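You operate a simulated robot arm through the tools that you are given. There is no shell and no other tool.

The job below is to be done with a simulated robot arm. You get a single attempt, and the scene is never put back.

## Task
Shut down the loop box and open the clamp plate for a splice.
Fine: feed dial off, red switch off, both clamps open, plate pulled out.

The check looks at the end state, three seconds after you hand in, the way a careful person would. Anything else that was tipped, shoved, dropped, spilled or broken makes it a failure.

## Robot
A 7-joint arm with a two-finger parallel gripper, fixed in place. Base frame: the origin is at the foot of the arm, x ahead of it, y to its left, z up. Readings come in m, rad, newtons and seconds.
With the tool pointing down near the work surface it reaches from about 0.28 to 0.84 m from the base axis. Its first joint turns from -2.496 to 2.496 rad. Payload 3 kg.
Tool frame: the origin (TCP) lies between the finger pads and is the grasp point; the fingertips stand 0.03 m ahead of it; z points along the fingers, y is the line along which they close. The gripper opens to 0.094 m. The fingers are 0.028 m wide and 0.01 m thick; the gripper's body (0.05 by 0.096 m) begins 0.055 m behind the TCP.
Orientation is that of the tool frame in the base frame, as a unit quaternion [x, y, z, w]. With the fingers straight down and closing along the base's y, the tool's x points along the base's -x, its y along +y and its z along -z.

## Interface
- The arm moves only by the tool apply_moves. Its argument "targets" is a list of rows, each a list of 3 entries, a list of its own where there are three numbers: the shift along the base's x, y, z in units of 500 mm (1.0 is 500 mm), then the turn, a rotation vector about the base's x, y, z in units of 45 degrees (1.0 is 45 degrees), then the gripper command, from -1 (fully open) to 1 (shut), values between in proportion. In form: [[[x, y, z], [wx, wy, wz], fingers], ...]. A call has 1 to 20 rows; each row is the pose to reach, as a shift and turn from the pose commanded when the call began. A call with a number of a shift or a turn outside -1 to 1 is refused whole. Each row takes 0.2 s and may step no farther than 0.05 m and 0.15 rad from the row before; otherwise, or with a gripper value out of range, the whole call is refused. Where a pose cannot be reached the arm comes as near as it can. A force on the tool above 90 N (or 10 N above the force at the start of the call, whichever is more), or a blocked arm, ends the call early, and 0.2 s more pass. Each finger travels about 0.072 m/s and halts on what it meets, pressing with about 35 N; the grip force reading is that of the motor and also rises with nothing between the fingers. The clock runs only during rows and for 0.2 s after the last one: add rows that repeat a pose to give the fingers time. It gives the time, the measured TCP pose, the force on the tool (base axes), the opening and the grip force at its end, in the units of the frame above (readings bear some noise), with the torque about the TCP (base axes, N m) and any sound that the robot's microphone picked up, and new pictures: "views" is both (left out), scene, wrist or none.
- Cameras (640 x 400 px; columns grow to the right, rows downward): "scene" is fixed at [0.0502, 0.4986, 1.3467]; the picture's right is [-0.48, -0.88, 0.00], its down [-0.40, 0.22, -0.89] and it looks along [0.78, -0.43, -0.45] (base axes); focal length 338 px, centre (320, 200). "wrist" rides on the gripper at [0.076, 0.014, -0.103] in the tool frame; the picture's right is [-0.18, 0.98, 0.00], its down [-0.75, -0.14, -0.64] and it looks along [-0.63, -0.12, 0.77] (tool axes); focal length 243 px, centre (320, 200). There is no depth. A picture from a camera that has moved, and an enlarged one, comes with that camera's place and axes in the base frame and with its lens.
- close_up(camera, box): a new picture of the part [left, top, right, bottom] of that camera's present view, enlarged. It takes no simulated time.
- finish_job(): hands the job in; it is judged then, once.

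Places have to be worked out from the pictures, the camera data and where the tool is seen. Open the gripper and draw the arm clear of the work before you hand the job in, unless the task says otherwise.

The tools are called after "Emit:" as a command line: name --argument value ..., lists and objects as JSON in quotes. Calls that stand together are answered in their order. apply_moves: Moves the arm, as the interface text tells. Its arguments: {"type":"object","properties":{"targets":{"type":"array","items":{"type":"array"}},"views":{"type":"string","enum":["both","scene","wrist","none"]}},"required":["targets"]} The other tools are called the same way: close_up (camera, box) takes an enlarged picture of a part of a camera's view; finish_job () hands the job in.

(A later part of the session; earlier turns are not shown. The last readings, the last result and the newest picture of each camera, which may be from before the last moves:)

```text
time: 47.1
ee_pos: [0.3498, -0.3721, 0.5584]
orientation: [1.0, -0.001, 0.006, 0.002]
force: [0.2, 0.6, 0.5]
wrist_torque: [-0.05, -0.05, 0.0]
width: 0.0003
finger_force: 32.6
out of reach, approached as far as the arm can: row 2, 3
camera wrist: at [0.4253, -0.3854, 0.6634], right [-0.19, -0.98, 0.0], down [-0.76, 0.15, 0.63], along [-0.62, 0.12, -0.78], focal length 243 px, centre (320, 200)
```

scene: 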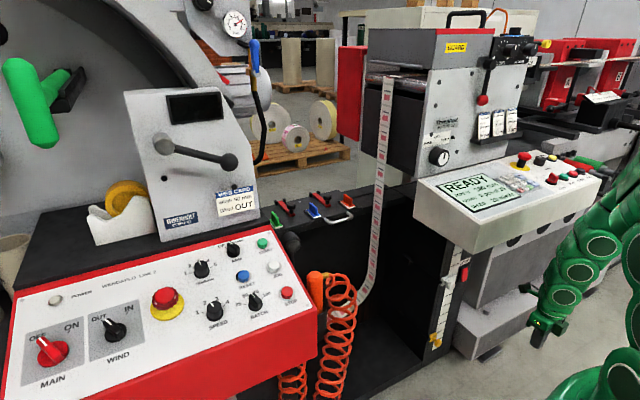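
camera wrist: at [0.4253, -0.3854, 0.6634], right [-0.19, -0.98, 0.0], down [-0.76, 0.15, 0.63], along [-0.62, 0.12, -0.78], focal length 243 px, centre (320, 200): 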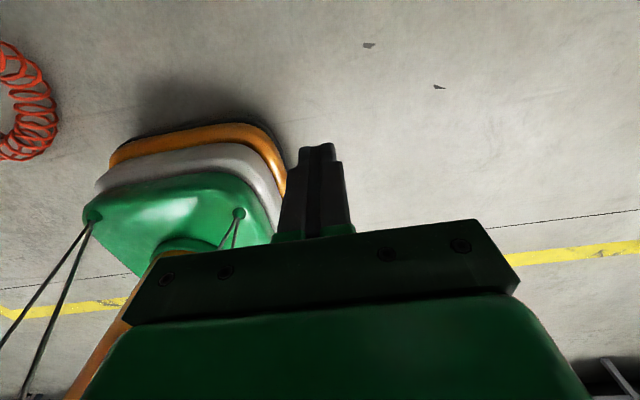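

Pointing down again in front of the console. I rise to about z = 1.06 here.

Emit:
apply_moves --targets '[[[0, 0, 0.09], [0, 0, 0], 1], [[0, 0, 0.18], [0, 0, 0], 1], [[0, 0, 0.27], [0, 0, 0], 1], [[0, 0, 0.36], [0, 0, 0], 1], [[0, 0, 0.45], [0, 0, 0], 1], [[0, 0, 0.54], [0, 0, 0], 1], [[0, 0, 0.63], [0, 0, 0], 1], [[0, 0, 0.72], [0, 0, 0], 1], [[0, 0, 0.81], [0, 0, 0], 1], [[0, 0, 0.9], [0, 0, 0], 1], [[0, 0, 0.99], [0, 0, 0], 1]]' --views "both"

```text
time: 49.5
ee_pos: [0.3529, -0.3763, 1.0552]
orientation: [1.0, -0.001, 0.008, 0.003]
force: [0.5, 0.6, -0.8]
wrist_torque: [-0.01, -0.02, -0.02]
width: 0.0002
finger_force: 33.0
camera wrist: at [0.4277, -0.3897, 1.1591], right [-0.19, -0.98, 0.0], down [-0.76, 0.15, 0.63], along [-0.62, 0.12, -0.78], focal length 243 px, centre (320, 200)
```

scene: 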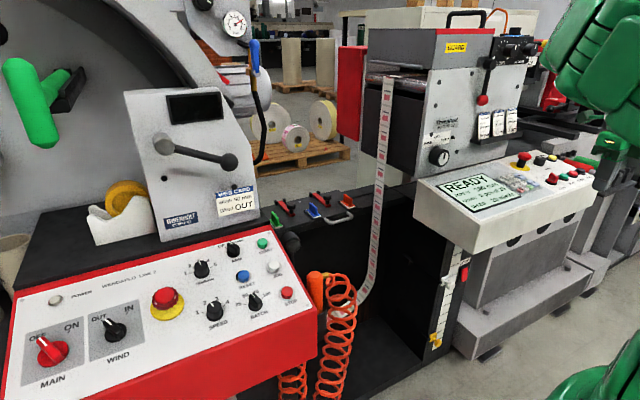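
wrist: 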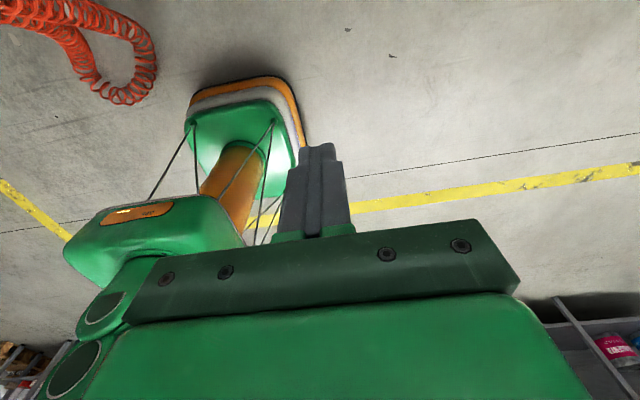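

The light stays off and all clear. I swing back left at height to the middle of the workspace.

Emit:
apply_moves --targets '[[[0, 0.02, 0.06], [0, 0, 0], -0.3], [[0.01, 0.1, 0.1], [0, 0, 0], -0.3], [[0.02, 0.18, 0.1], [0, 0, 0], -0.3], [[0.03, 0.26, 0.1], [0, 0, 0], -0.3], [[0.04, 0.34, 0.1], [0, 0, 0], -0.3], [[0.05, 0.42, 0.1], [0, 0, 0], -0.3], [[0.08, 0.5, 0.1], [0, 0, 0], -0.3], [[0.13, 0.57, 0.1], [0, 0, 0], -0.3], [[0.2, 0.62, 0.1], [0, 0, 0], -0.3], [[0.28, 0.66, 0.1], [0, 0, 0], -0.3], [[0.36, 0.69, 0.1], [0, 0, 0], -0.3], [[0.42, 0.7, 0.1], [0, 0, 0], -0.3]]' --views "both"

```text
time: 52.1
ee_pos: [0.5632, -0.0239, 1.1004]
orientation: [1.0, 0.0, 0.009, 0.002]
force: [0.0, 0.0, 0.9]
wrist_torque: [-0.02, 0.02, 0.01]
width: 0.0612
finger_force: 0.1
camera wrist: at [0.638, -0.037, 1.2057], right [-0.18, -0.98, 0.0], down [-0.76, 0.14, 0.63], along [-0.62, 0.11, -0.78], focal length 243 px, centre (320, 200)
```

scene: 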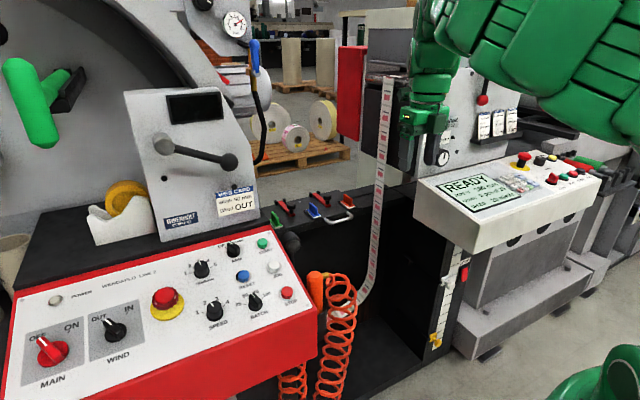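
wrist: 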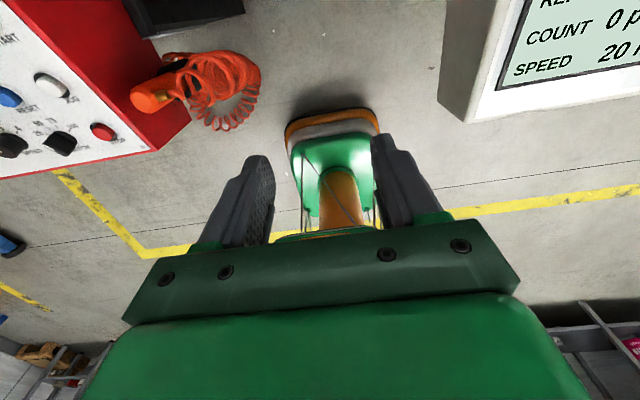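

Back in the middle, fingers at 6 cm. I pitch up 45° while moving forward to x ≈ 0.65 for a look down at the clamp plate.

Emit:
apply_moves --targets '[[[0.03, 0.015, 0], [0, -0.167, 0], -0.3], [[0.06, 0.03, 0], [0, -0.333, 0], -0.3], [[0.09, 0.045, 0], [0, -0.5, 0], -0.3], [[0.12, 0.06, 0], [0, -0.667, 0], -0.3], [[0.15, 0.075, 0], [0, -0.833, 0], -0.3], [[0.174, 0.088, 0], [0, -1, 0], -0.3]]' --views "both"

```text
time: 53.5
ee_pos: [0.6499, 0.0199, 1.101]
orientation: [0.92, -0.002, 0.391, 0.002]
force: [-0.1, 0.1, -1.2]
wrist_torque: [0.02, 0.02, -0.01]
width: 0.0609
finger_force: 0.0
camera wrist: at [0.6288, 0.0066, 1.2283], right [-0.13, -0.98, -0.13], down [-0.98, 0.15, -0.1], along [0.11, 0.12, -0.99], focal length 243 px, centre (320, 200)
```

scene: 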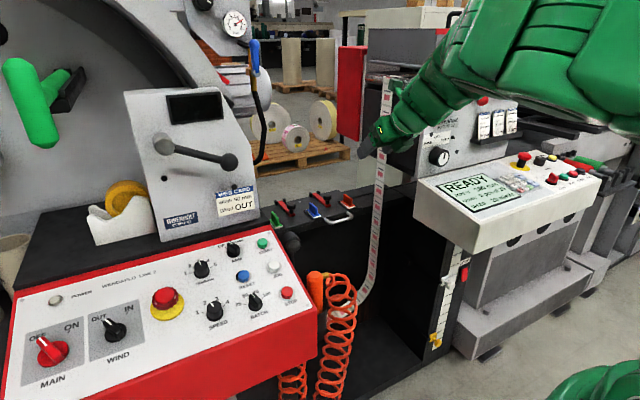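
wrist: 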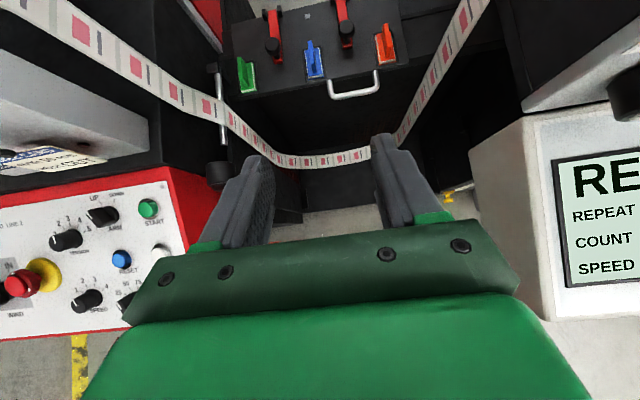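

The overhead view shows the web as a U whose strands (y ≈ -0.18 and y ≈ +0.21…0.27 at x ≈ 0.87) I must stay between. I enlarge the plate.

Emit:
close_up --camera "wrist" --box '[220, 0, 420, 110]'

Emit:
close_up --camera "scene" --box '[255, 175, 375, 250]'

```text
3.20 times, centred on (320, 55) of wrist
camera zoom: at [0.6288, 0.0066, 1.2283], right [-0.13, -0.98, -0.13], down [-0.98, 0.15, -0.1], along [0.11, 0.12, -0.99], focal length 776 px, centre (320, 664)
```

zoom: 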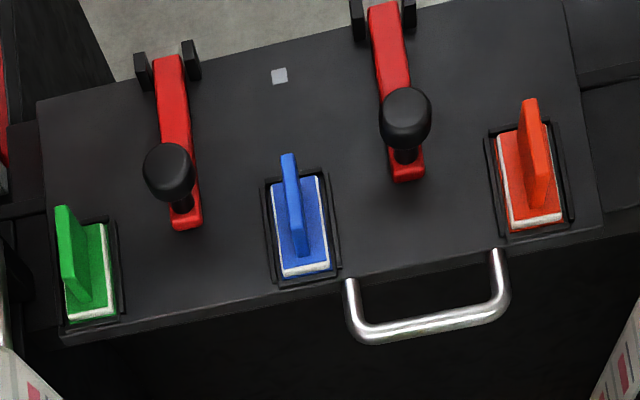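

```text
5.33 times, centred on (315, 212) of scene
camera zoom: at [0.0502, 0.4986, 1.3467], right [-0.48, -0.88, 0.0], down [-0.4, 0.22, -0.89], along [0.78, -0.43, -0.45], focal length 1806 px, centre (347, 133)
```

zoom: 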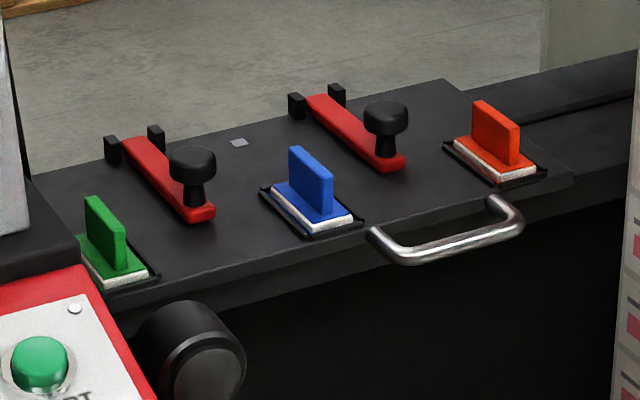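

Estimates: right clamp knob (0.968, -0.034, 0.824) with hinge (1.062, -0.036, 0.793); left clamp knob (0.968, 0.104, 0.824) with hinge (1.061, 0.103, 0.793). I move to a stand-off before the right knob with the tool about 25° below horizontal.

Emit:
apply_moves --targets '[[[0.05, -0.018, -0.06], [0, -0.07, 0], -0.3], [[0.1, -0.036, -0.12], [0, -0.14, 0], -0.3], [[0.15, -0.054, -0.18], [0, -0.21, 0], -0.3], [[0.2, -0.072, -0.24], [0, -0.28, 0], -0.3], [[0.25, -0.09, -0.3], [0, -0.35, 0], -0.3], [[0.3, -0.108, -0.36], [0, -0.42, 0], -0.3]]' --views "both"

```text
time: 54.9
ee_pos: [0.8013, -0.0336, 0.924]
orientation: [0.844, -0.001, 0.537, 0.001]
force: [0.7, 0.1, 0.2]
wrist_torque: [0.02, -0.02, -0.01]
width: 0.061
finger_force: 0.0
camera wrist: at [0.741, -0.0468, 1.0379], right [-0.08, -0.98, -0.17], down [-0.9, 0.14, -0.41], along [0.43, 0.12, -0.9], focal length 243 px, centre (320, 200)
```

scene: 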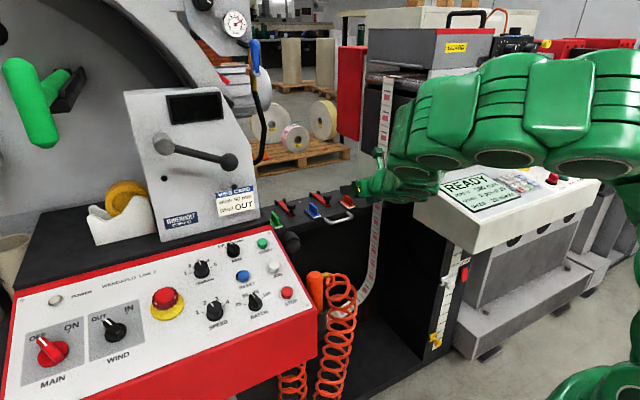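
wrist: 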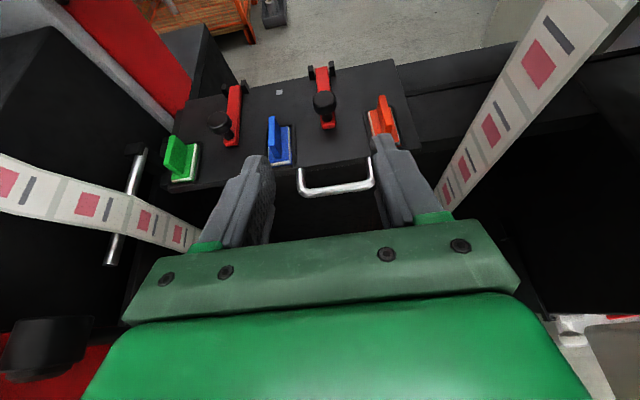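

Great view of the plate from here. I enlarge it to refine the right knob's position relative to the gripper.

Emit:
close_up --camera "wrist" --box '[150, 40, 430, 215]'

Emit:
close_up --camera "scene" --box '[255, 140, 455, 265]'

```text
2.29 times, centred on (290, 128) of wrist
camera zoom: at [0.741, -0.0468, 1.0379], right [-0.08, -0.98, -0.17], down [-0.9, 0.14, -0.41], along [0.43, 0.12, -0.9], focal length 555 px, centre (389, 366)
```

zoom: 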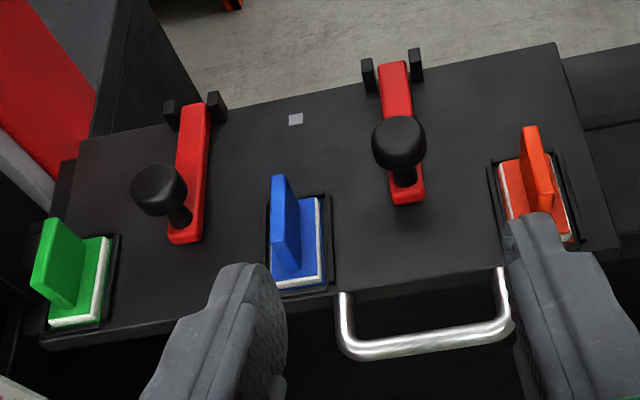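

```text
3.20 times, centred on (355, 202) of scene
camera zoom: at [0.0502, 0.4986, 1.3467], right [-0.48, -0.88, 0.0], down [-0.4, 0.22, -0.89], along [0.78, -0.43, -0.45], focal length 1083 px, centre (208, 192)
```

zoom: 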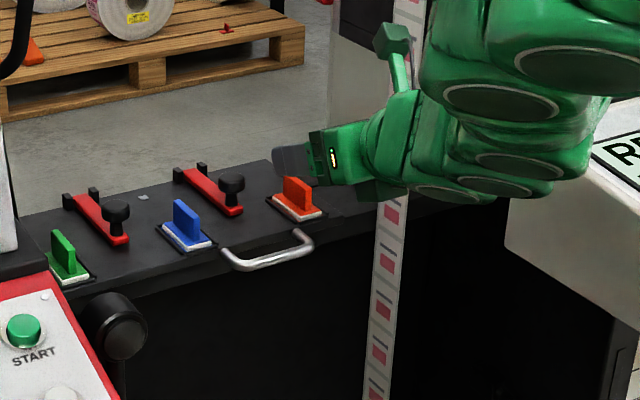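

The knob and tool are aligned in y. I advance most of the way toward the right knob, then check again.

Emit:
apply_moves --targets '[[[0.07, 0, -0.042], [0, 0, 0], -0.3], [[0.14, 0, -0.084], [0, 0, 0], -0.3], [[0.215, 0, -0.128], [0, 0, 0], -0.3]]' --views "both"

Emit:
close_up --camera "wrist" --box '[220, 80, 440, 230]'

Emit:
close_up --camera "scene" --box '[270, 150, 400, 240]'

```text
time: 55.7
ee_pos: [0.9062, -0.033, 0.8571]
orientation: [0.844, -0.001, 0.536, 0.0]
force: [-0.6, -0.3, 0.2]
wrist_torque: [0.02, -0.02, 0.03]
width: 0.061
finger_force: 0.0
camera wrist: at [0.8463, -0.046, 0.9716], right [-0.08, -0.98, -0.17], down [-0.9, 0.15, -0.41], along [0.43, 0.12, -0.9], focal length 243 px, centre (320, 200)
```

scene: 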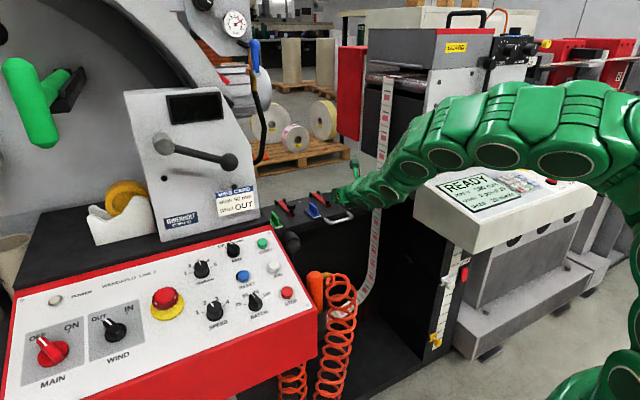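
wrist: 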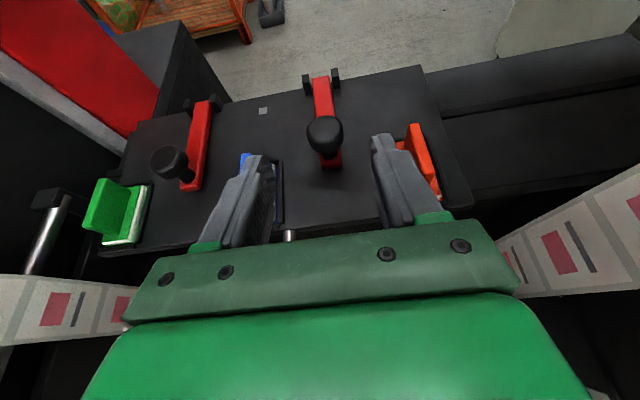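

```text
2.67 times, centred on (330, 155) of wrist
camera zoom: at [0.8463, -0.046, 0.9716], right [-0.08, -0.98, -0.17], down [-0.9, 0.15, -0.41], along [0.43, 0.12, -0.9], focal length 647 px, centre (293, 320)
```

zoom: 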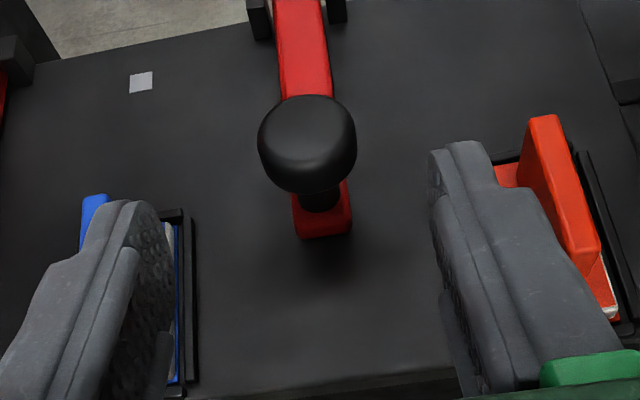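

```text
4.44 times, centred on (335, 195) of scene
camera zoom: at [0.0502, 0.4986, 1.3467], right [-0.48, -0.88, 0.0], down [-0.4, 0.22, -0.89], along [0.78, -0.43, -0.45], focal length 1505 px, centre (253, 222)
```

zoom: 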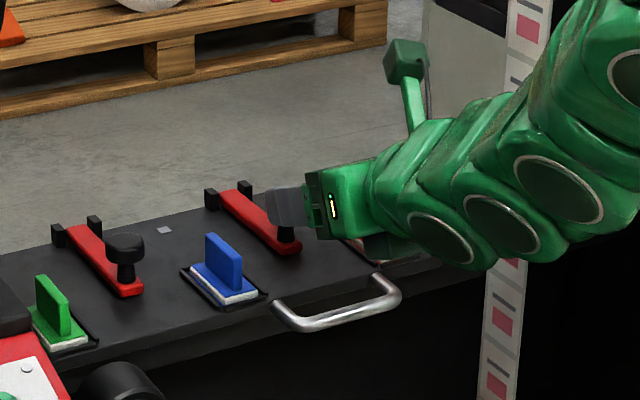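

Well aligned: knob head at about (0.968, -0.035, 0.826), clear of the blue and orange blocks. I narrow the fingers to ~5 cm and slide in so the pads straddle the head.

Emit:
apply_moves --targets '[[[0.0, -0.003, 0], [0, 0, 0], -0.05], [[0.035, -0.003, -0.018], [0, 0, 0], -0.05], [[0.07, -0.003, -0.036], [0, 0, 0], -0.05], [[0.1, -0.003, -0.052], [0, 0, 0], -0.05]]' --views "both"

Emit:
close_up --camera "wrist" --box '[220, 80, 440, 230]'

Emit:
close_up --camera "scene" --box '[270, 150, 400, 240]'

```text
time: 56.7
ee_pos: [0.957, -0.0369, 0.8333]
orientation: [0.844, -0.001, 0.537, 0.001]
force: [0.0, -1.1, 0.2]
wrist_torque: [-0.01, 0.0, 0.02]
width: 0.0494
finger_force: 0.1
camera wrist: at [0.8977, -0.0493, 0.9467], right [-0.08, -0.98, -0.17], down [-0.9, 0.14, -0.41], along [0.43, 0.12, -0.9], focal length 243 px, centre (320, 200)
```

scene: 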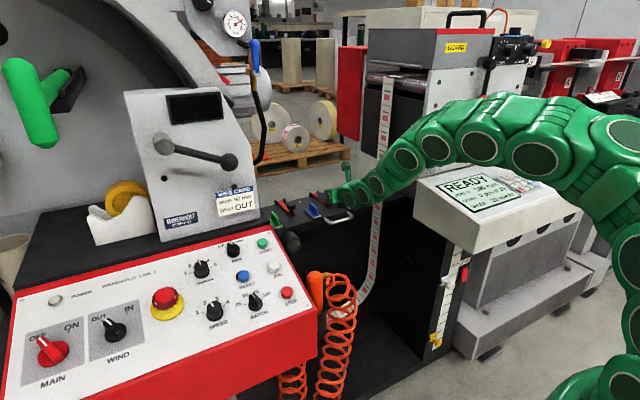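
wrist: 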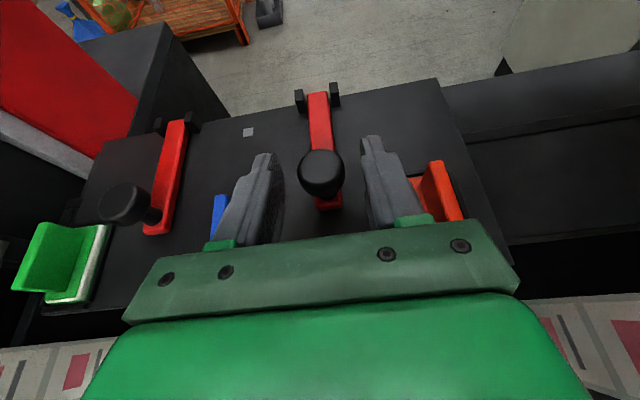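

```text
2.67 times, centred on (330, 155) of wrist
camera zoom: at [0.8977, -0.0493, 0.9467], right [-0.08, -0.98, -0.17], down [-0.9, 0.14, -0.41], along [0.43, 0.12, -0.9], focal length 647 px, centre (293, 320)
```

zoom: 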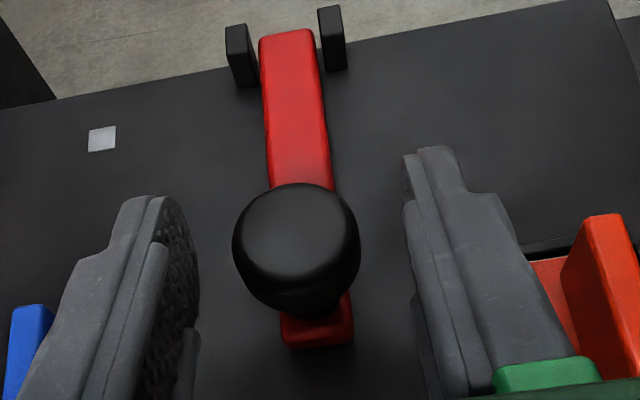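

```text
4.44 times, centred on (335, 195) of scene
camera zoom: at [0.0502, 0.4986, 1.3467], right [-0.48, -0.88, 0.0], down [-0.4, 0.22, -0.89], along [0.78, -0.43, -0.45], focal length 1505 px, centre (253, 222)
```

zoom: 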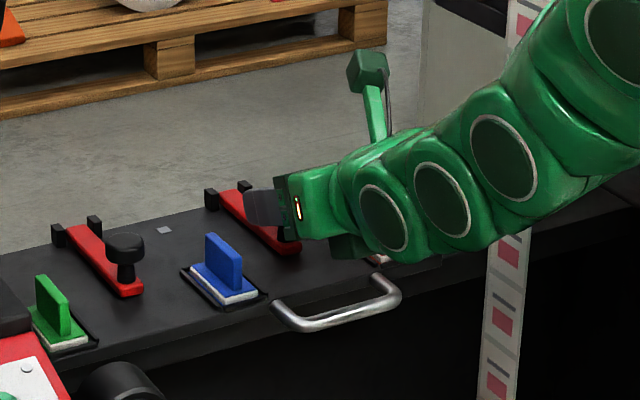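

The head is centred between the pads about 1.4 cm ahead of the TCP. I close the fingers on it.

Emit:
apply_moves --targets '[[[0, 0, 0], [0, 0, 0], 0.5], [[0, 0, 0], [0, 0, 0], 1], [[0, 0, 0], [0, 0, 0], 1]]' --views "wrist"

```text
time: 57.5
ee_pos: [0.9579, -0.0344, 0.8323]
orientation: [0.844, -0.002, 0.537, 0.002]
force: [1.0, 1.3, 0.1]
wrist_torque: [0.03, -0.03, 0.04]
width: 0.0289
finger_force: 45.3
camera wrist: at [0.8976, -0.0488, 0.9465], right [-0.08, -0.98, -0.17], down [-0.9, 0.14, -0.41], along [0.43, 0.12, -0.9], focal length 243 px, centre (320, 200)
```

wrist: 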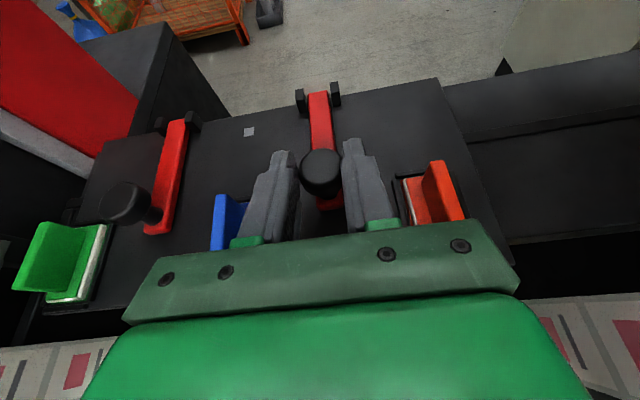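

Gripped at 0.029 m. I lift along the arc about the hinge (1.062, 0.795), first to ~20°, watching force and the lever.

Emit:
apply_moves --targets '[[[0.006, 0, 0.016], [0, 0, 0], 1], [[0.013, 0, 0.031], [0, 0, 0], 1], [[0.022, 0, 0.046], [0, 0, 0], 1], [[0.032, 0, 0.059], [0, 0, 0], 1]]' --views "both"

Emit:
close_up --camera "scene" --box '[270, 150, 400, 240]'

```text
time: 58.5
ee_pos: [0.973, -0.0336, 0.8621]
orientation: [0.844, -0.002, 0.536, 0.001]
force: [-16.7, -3.3, -2.0]
wrist_torque: [-0.05, 1.41, -0.06]
width: 0.0282
finger_force: 44.7
camera wrist: at [0.9125, -0.0487, 0.9756], right [-0.08, -0.98, -0.17], down [-0.9, 0.15, -0.41], along [0.43, 0.12, -0.9], focal length 243 px, centre (320, 200)
```

scene: 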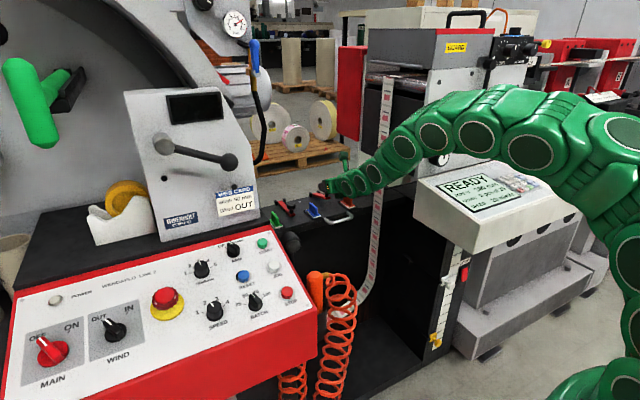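
wrist: 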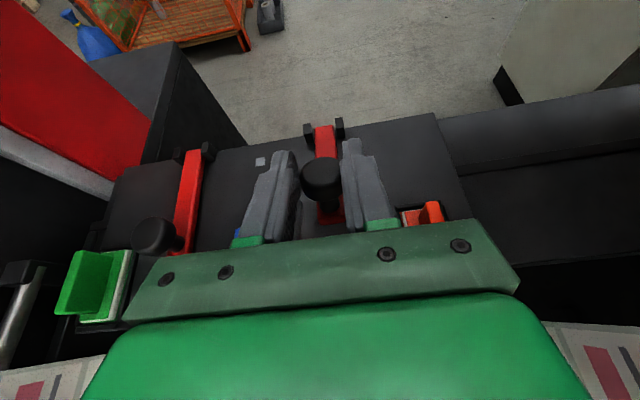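

```text
4.44 times, centred on (335, 195) of scene
camera zoom: at [0.0502, 0.4986, 1.3467], right [-0.48, -0.88, 0.0], down [-0.4, 0.22, -0.89], along [0.78, -0.43, -0.45], focal length 1505 px, centre (253, 222)
```

zoom: 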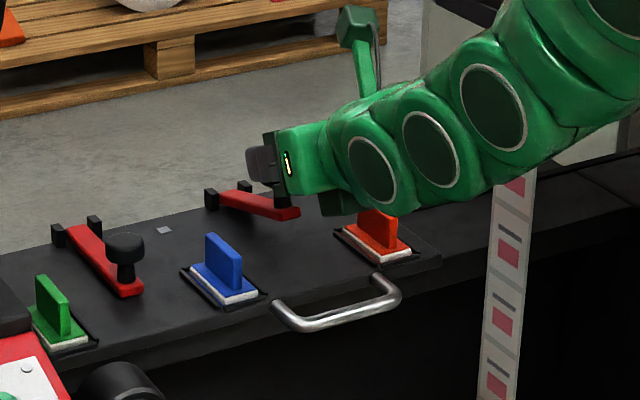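

The lever is rising; only ~17 N. I continue the arc to ~50°, pitching the tool up a little along with it.

Emit:
apply_moves --targets '[[[0.008, 0, 0.012], [0, -0.055, 0], 1], [[0.019, 0, 0.022], [0, -0.11, 0], 1], [[0.031, 0, 0.032], [0, -0.165, 0], 1], [[0.045, 0, 0.04], [0, -0.22, 0], 1], [[0.059, 0, 0.047], [0, -0.275, 0], 1], [[0.075, 0, 0.053], [0, -0.33, 0], 1]]' --views "both"

Emit:
close_up --camera "scene" --box '[270, 140, 400, 230]'

```text
time: 59.9
ee_pos: [0.9967, -0.0355, 0.8829]
orientation: [0.794, -0.002, 0.608, 0.001]
force: [-15.2, -1.8, 20.5]
wrist_torque: [-0.04, -0.32, 0.01]
width: 0.0259
finger_force: 45.2
out of reach, approached as far as the arm can: row 5, 6
camera wrist: at [0.9171, -0.0489, 0.9837], right [-0.05, -0.98, -0.18], down [-0.81, 0.14, -0.56], along [0.58, 0.12, -0.81], focal length 243 px, centre (320, 200)
```

scene: 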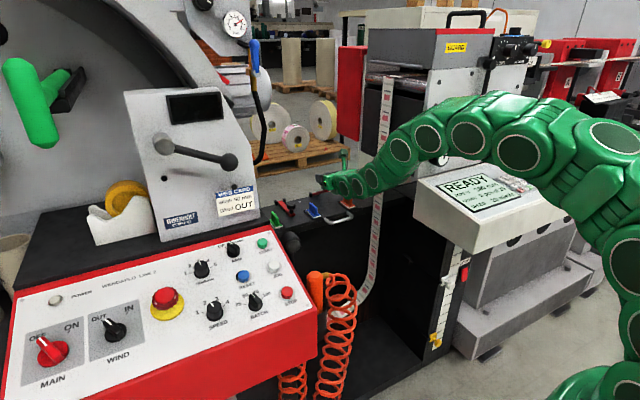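
wrist: 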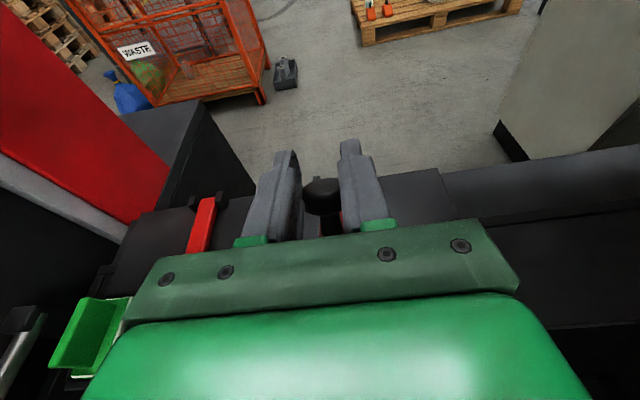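

```text
4.44 times, centred on (335, 185) of scene
camera zoom: at [0.0502, 0.4986, 1.3467], right [-0.48, -0.88, 0.0], down [-0.4, 0.22, -0.89], along [0.78, -0.43, -0.45], focal length 1505 px, centre (253, 267)
```

zoom: 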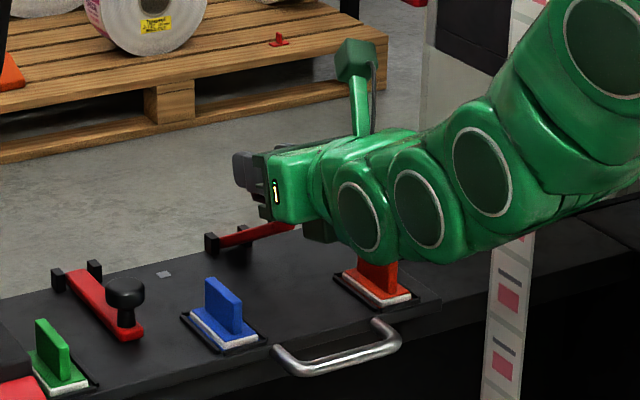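

The arm is at its reach limit (x ≈ 1.0) with the lever raised about 40°, so it can't be swung fully over from here; pulling the plate out first will bring the clamps closer. I release gently and see whether the lever stays up.

Emit:
apply_moves --targets '[[[0, 0, 0], [0, 0, 0], 0.3], [[0, 0, 0], [0, 0, 0], 0.0], [[0, 0, 0], [0, 0, 0], -0.1], [[0, 0, 0], [0, 0, 0], -0.1]]' --views "both"

Emit:
close_up --camera "scene" --box '[270, 140, 400, 230]'

Emit:
close_up --camera "wrist" --box '[200, 110, 440, 240]'

```text
time: 60.9
ee_pos: [0.9967, -0.0357, 0.88]
orientation: [0.794, -0.001, 0.608, 0.001]
force: [1.2, 0.1, 0.6]
wrist_torque: [0.01, 0.02, -0.01]
width: 0.0517
finger_force: 0.0
camera wrist: at [0.9171, -0.049, 0.982], right [-0.05, -0.98, -0.18], down [-0.82, 0.14, -0.56], along [0.57, 0.12, -0.81], focal length 243 px, centre (320, 200)
```

scene: 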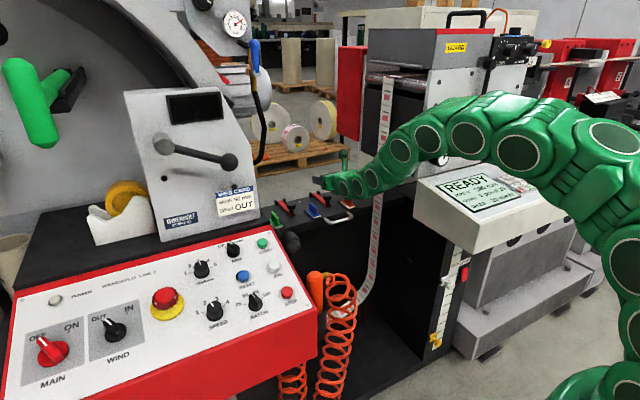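
wrist: 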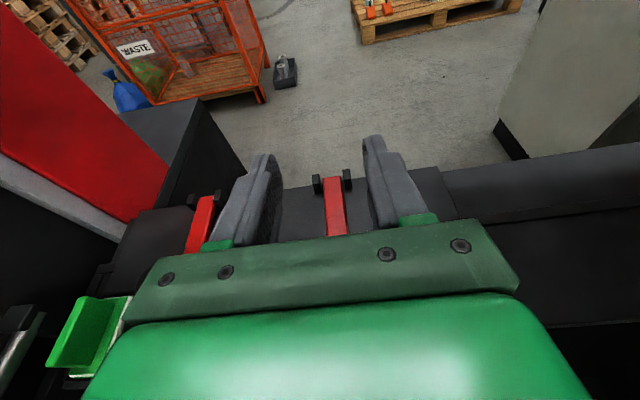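

```text
4.44 times, centred on (335, 185) of scene
camera zoom: at [0.0502, 0.4986, 1.3467], right [-0.48, -0.88, 0.0], down [-0.4, 0.22, -0.89], along [0.78, -0.43, -0.45], focal length 1505 px, centre (253, 267)
```

zoom: 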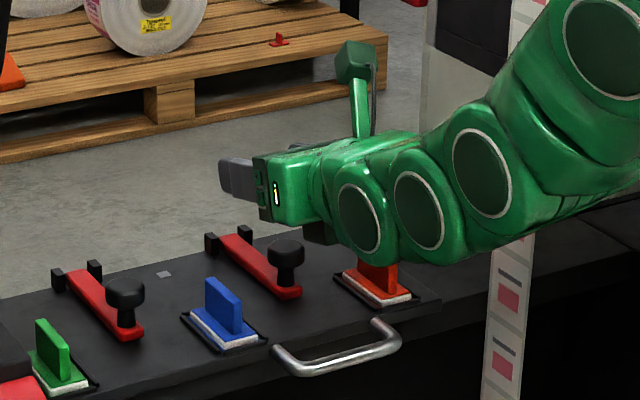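

```text
2.67 times, centred on (320, 175) of wrist
camera zoom: at [0.9171, -0.049, 0.982], right [-0.05, -0.98, -0.18], down [-0.82, 0.14, -0.56], along [0.57, 0.12, -0.81], focal length 647 px, centre (320, 267)
```

zoom: 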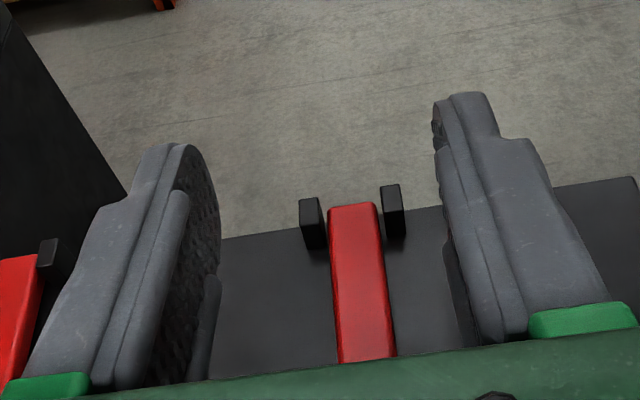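

The released lever fell back closed, so it must be swung right over; that needs the plate nearer. The plate handle (bar at about (0.878, -0.032, 0.77), along y) comes first: I lift off and back away, pitching down to 45°.

Emit:
apply_moves --targets '[[[0, 0, 0.06], [0, 0, 0], -0.1], [[-0.06, 0, 0.12], [0, 0, 0], -0.1], [[-0.14, 0, 0.14], [0, 0.13, 0], -0.1], [[-0.22, 0, 0.14], [0, 0.26, 0], -0.1], [[-0.3, 0, 0.14], [0, 0.4, 0], -0.1], [[-0.36, 0, 0.14], [0, 0.53, 0], -0.1], [[-0.4, 0, 0.14], [0, 0.665, 0], -0.1]]' --views "both"

```text
time: 62.5
ee_pos: [0.7938, -0.0357, 0.9514]
orientation: [0.925, -0.002, 0.381, 0.002]
force: [0.6, 0.6, 0.3]
wrist_torque: [-0.01, 0.01, -0.01]
width: 0.0516
finger_force: 0.2
camera wrist: at [0.7767, -0.0489, 1.0788], right [-0.14, -0.98, -0.13], down [-0.99, 0.15, -0.08], along [0.09, 0.12, -0.99], focal length 243 px, centre (320, 200)
```

scene: 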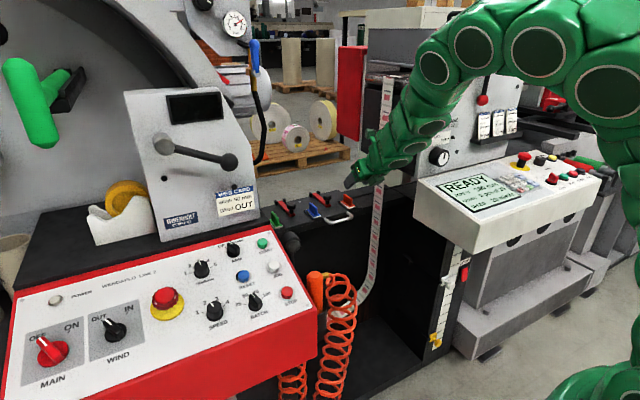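
wrist: 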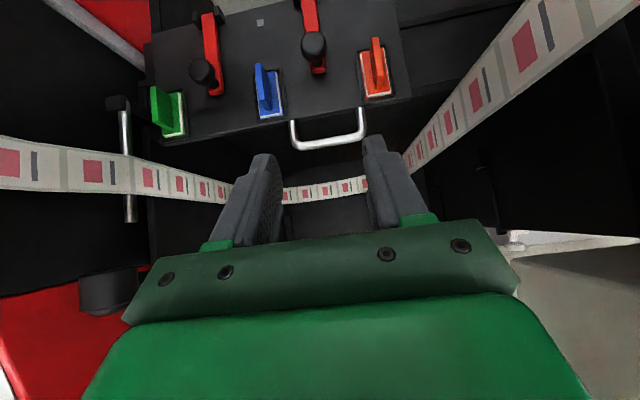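

From here the handle is well visible. I enlarge it for precise localisation before rolling the gripper.

Emit:
close_up --camera "wrist" --box '[260, 60, 420, 170]'

Emit:
close_up --camera "scene" --box '[300, 180, 380, 240]'

```text
3.64 times, centred on (340, 115) of wrist
camera zoom: at [0.7767, -0.0489, 1.0788], right [-0.14, -0.98, -0.13], down [-0.99, 0.15, -0.08], along [0.09, 0.12, -0.99], focal length 882 px, centre (247, 509)
```

zoom: 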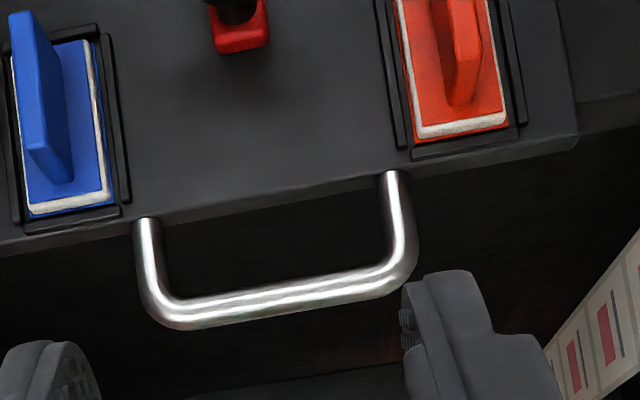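

```text
6.67 times, centred on (340, 210) of scene
camera zoom: at [0.0502, 0.4986, 1.3467], right [-0.48, -0.88, 0.0], down [-0.4, 0.22, -0.89], along [0.78, -0.43, -0.45], focal length 2257 px, centre (187, 133)
```

zoom: 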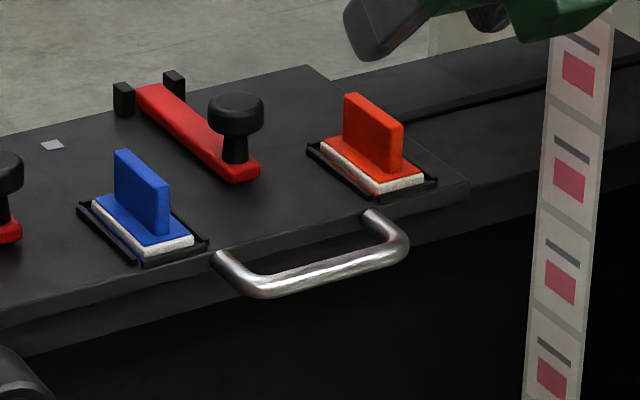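

The handle bar centre is about (0.877, -0.034, 0.773), ⌀ ≈ 1 cm, with ~3 cm gap to the plate edge. I roll the gripper +90° about its axis in free air (two 45° calls) so the fingers can close around the bar.

Emit:
apply_moves --targets '[[[-0.01, 0.005, 0], [0.118, 0, -0.118], -0.1], [[-0.02, 0.01, 0], [0.236, 0, -0.236], 0.1], [[-0.03, 0.01, 0], [0.354, 0, -0.354], 0.36], [[-0.03, 0.01, 0], [0.471, 0, -0.471], 0.36], [[-0.03, 0.01, 0], [0.589, 0, -0.589], 0.36], [[-0.03, 0.01, 0], [0.707, 0, -0.707], 0.36]]' --views "scene"

Emit:
apply_moves --targets '[[[0, 0, 0], [0.118, 0, -0.118], 0.36], [[0, 0, 0], [0.236, 0, -0.236], 0.36], [[0, 0, 0], [0.354, 0, -0.354], 0.36], [[0, 0, 0], [0.471, 0, -0.471], 0.36], [[0, 0, 0], [0.589, 0, -0.589], 0.36], [[0, 0, 0], [0.707, 0, -0.707], 0.36]]' --views "both"

```text
time: 63.9
ee_pos: [0.7798, -0.029, 0.9511]
orientation: [0.854, -0.356, 0.351, -0.145]
force: [0.4, -0.4, 0.0]
wrist_torque: [0.01, 0.03, -0.01]
width: 0.0302
finger_force: 0.1
```

scene: 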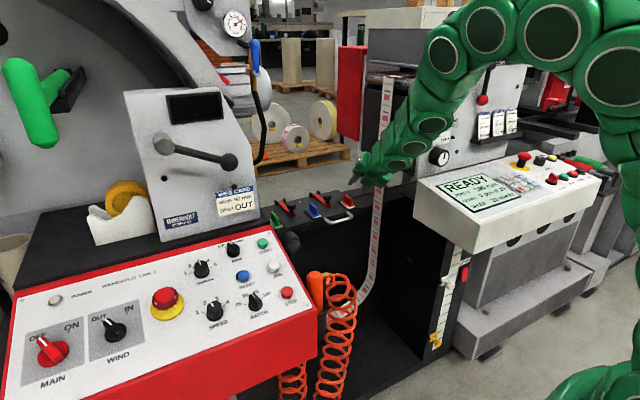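

```text
time: 65.3
ee_pos: [0.7808, -0.0301, 0.9514]
orientation: [0.654, -0.654, 0.268, -0.27]
force: [-0.2, 0.3, -0.2]
wrist_torque: [-0.02, 0.01, 0.03]
width: 0.03
finger_force: 0.0
camera wrist: at [0.6988, -0.1058, 1.0151], right [-0.7, 0.19, -0.69], down [-0.35, 0.75, 0.56], along [0.62, 0.63, -0.46], focal length 243 px, centre (320, 200)
```

scene: 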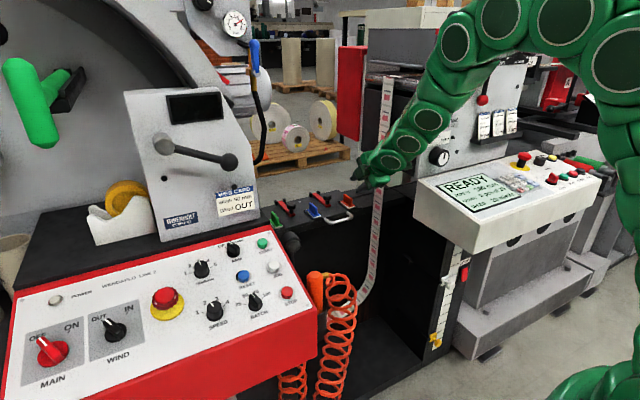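
wrist: 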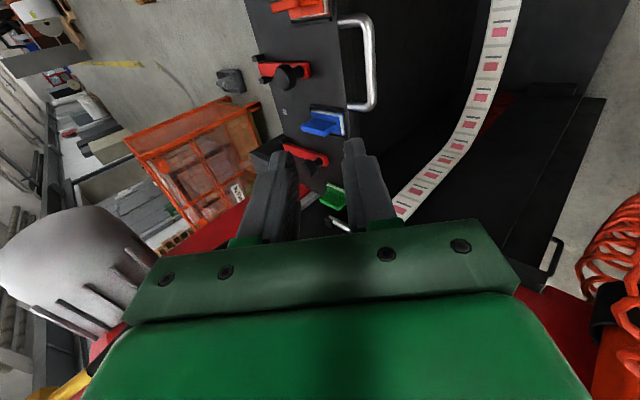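

The gripper is rolled; fingers now close in the fore-aft vertical plane. I move to a pre-grasp point ~8 cm along the tool axis before the handle bar.

Emit:
apply_moves --targets '[[[0.02, -0.003, -0.06], [0, 0, 0], 0.36], [[0.04, -0.006, -0.12], [0, 0, 0], 0.36], [[0.06, -0.008, -0.18], [0, 0, 0], 0.36], [[0.08, -0.008, -0.24], [0, 0, 0], 0.36]]' --views "both"

Emit:
close_up --camera "scene" --box '[300, 160, 400, 240]'

Emit:
close_up --camera "wrist" --box '[240, 40, 440, 240]'

```text
time: 66.3
ee_pos: [0.8223, -0.035, 0.8322]
orientation: [0.654, -0.653, 0.269, -0.272]
force: [0.4, 0.5, 0.2]
wrist_torque: [-0.03, 0.02, -0.04]
width: 0.0299
finger_force: 0.1
camera wrist: at [0.7415, -0.111, 0.8956], right [-0.7, 0.19, -0.69], down [-0.35, 0.75, 0.56], along [0.62, 0.63, -0.46], focal length 243 px, centre (320, 200)
```

scene: 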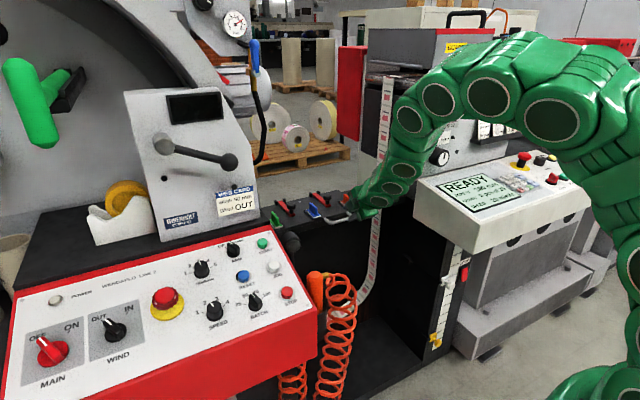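
wrist: 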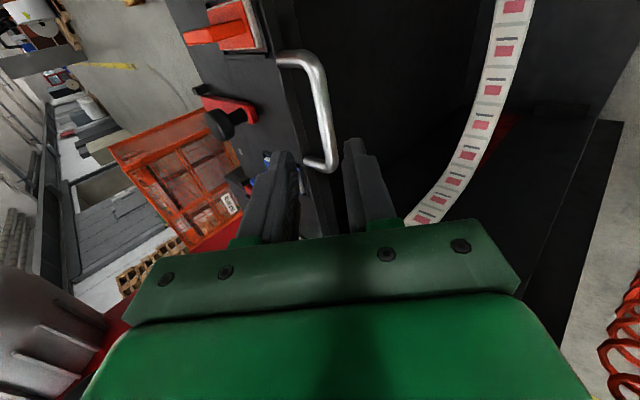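

```text
5.00 times, centred on (350, 200) of scene
camera zoom: at [0.0502, 0.4986, 1.3467], right [-0.48, -0.88, 0.0], down [-0.4, 0.22, -0.89], along [0.78, -0.43, -0.45], focal length 1693 px, centre (170, 200)
```

zoom: 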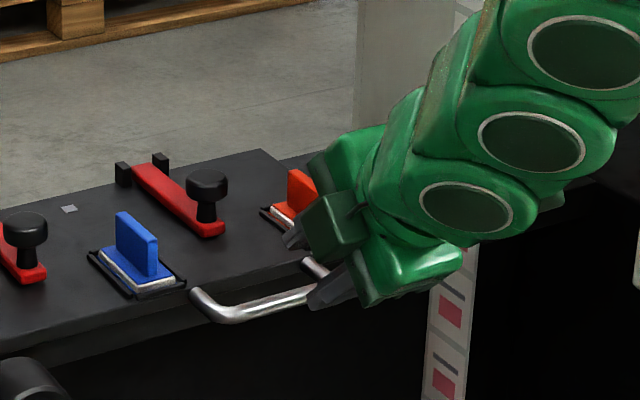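

```text
2.00 times, centred on (340, 140) of wrist
camera zoom: at [0.7415, -0.111, 0.8956], right [-0.7, 0.19, -0.69], down [-0.35, 0.75, 0.56], along [0.62, 0.63, -0.46], focal length 485 px, centre (280, 320)
```

zoom: 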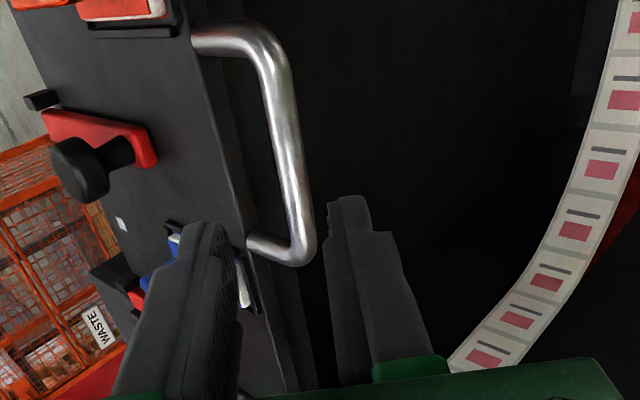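

The bar lies nearly on the tool axis (about 5 mm toward the front finger). I centre and slide in along the tool axis until the bar sits ~1 cm inside the fingertips.

Emit:
apply_moves --targets '[[[-0.008, 0, -0.008], [0, 0, 0], 0.25], [[0.02, 0, -0.037], [0, 0, 0], 0.25], [[0.048, 0, -0.065], [0, 0, 0], 0.25], [[0.076, 0, -0.093], [0, 0, 0], 0.25]]' --views "both"

Emit:
close_up --camera "scene" --box '[300, 170, 400, 240]'

Emit:
close_up --camera "wrist" --box '[240, 40, 440, 240]'

```text
time: 67.3
ee_pos: [0.8577, -0.0313, 0.7849]
orientation: [0.654, -0.654, 0.267, -0.27]
force: [0.2, -0.1, 0.5]
wrist_torque: [0.0, -0.01, 0.01]
width: 0.0351
finger_force: 0.1
camera wrist: at [0.7765, -0.1092, 0.8478], right [-0.7, 0.19, -0.69], down [-0.35, 0.75, 0.56], along [0.62, 0.63, -0.46], focal length 243 px, centre (320, 200)
```

scene: 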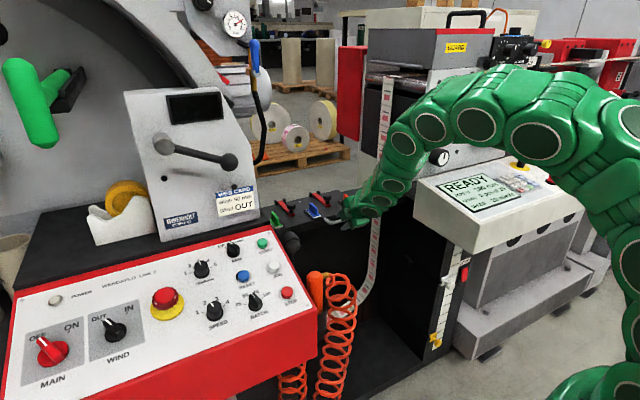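
wrist: 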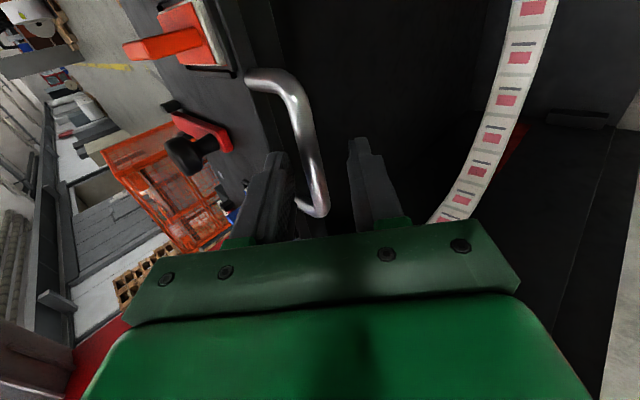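

```text
5.71 times, centred on (350, 205) of scene
camera zoom: at [0.0502, 0.4986, 1.3467], right [-0.48, -0.88, 0.0], down [-0.4, 0.22, -0.89], along [0.78, -0.43, -0.45], focal length 1935 px, centre (149, 171)
```

zoom: 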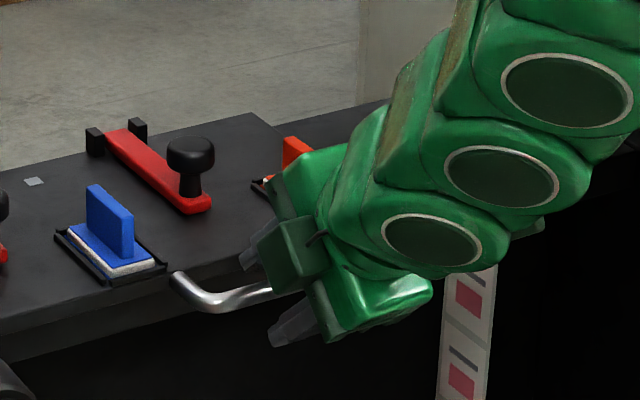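

```text
2.00 times, centred on (340, 140) of wrist
camera zoom: at [0.7765, -0.1092, 0.8478], right [-0.7, 0.19, -0.69], down [-0.35, 0.75, 0.56], along [0.62, 0.63, -0.46], focal length 485 px, centre (280, 320)
```

zoom: 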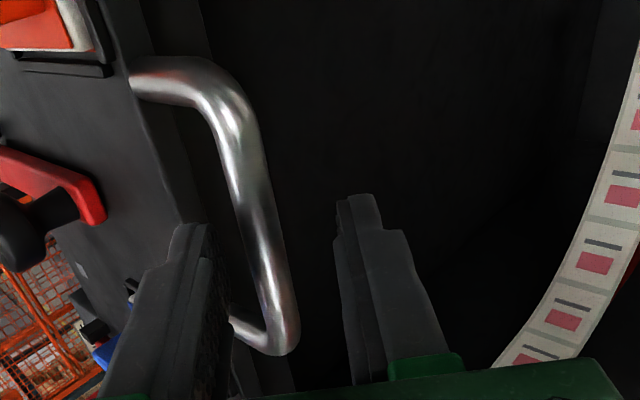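

The bar is between the fingers. I close the grip on it.

Emit:
apply_moves --targets '[[[0, 0, 0], [0, 0, 0], 0.7], [[0, 0, 0], [0, 0, 0], 1], [[0, 0, 0], [0, 0, 0], 1]]' --views "wrist"

Emit:
close_up --camera "wrist" --box '[240, 40, 440, 240]'

```text
time: 68.1
ee_pos: [0.8587, -0.0322, 0.7869]
orientation: [-0.653, 0.654, -0.269, 0.272]
force: [4.9, -3.3, 32.6]
wrist_torque: [-0.64, -0.65, 0.89]
width: 0.0117
finger_force: 45.4
camera wrist: at [0.7771, -0.1091, 0.8503], right [-0.7, 0.18, -0.69], down [-0.36, 0.75, 0.56], along [0.62, 0.63, -0.46], focal length 243 px, centre (320, 200)
```

wrist: 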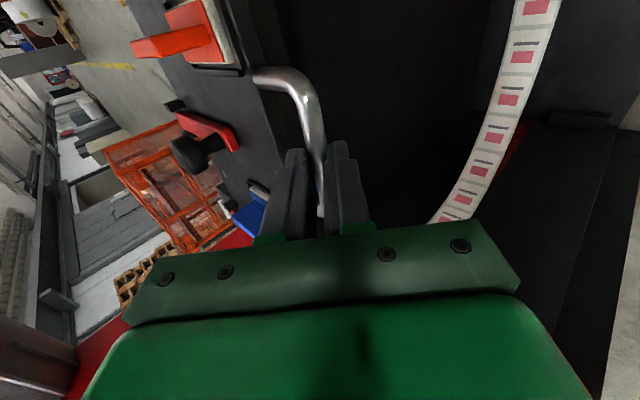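

```text
2.00 times, centred on (340, 140) of wrist
camera zoom: at [0.7771, -0.1091, 0.8503], right [-0.7, 0.18, -0.69], down [-0.36, 0.75, 0.56], along [0.62, 0.63, -0.46], focal length 485 px, centre (280, 320)
```

zoom: 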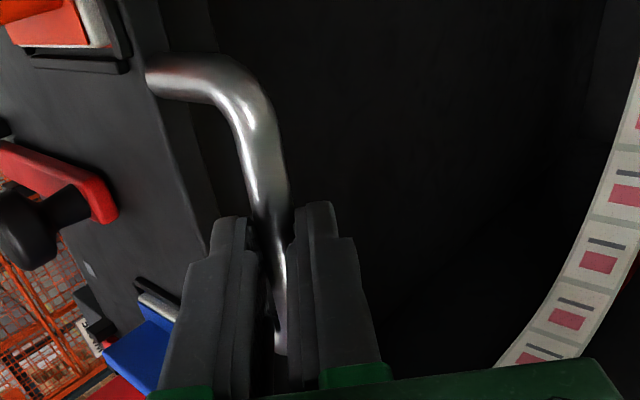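

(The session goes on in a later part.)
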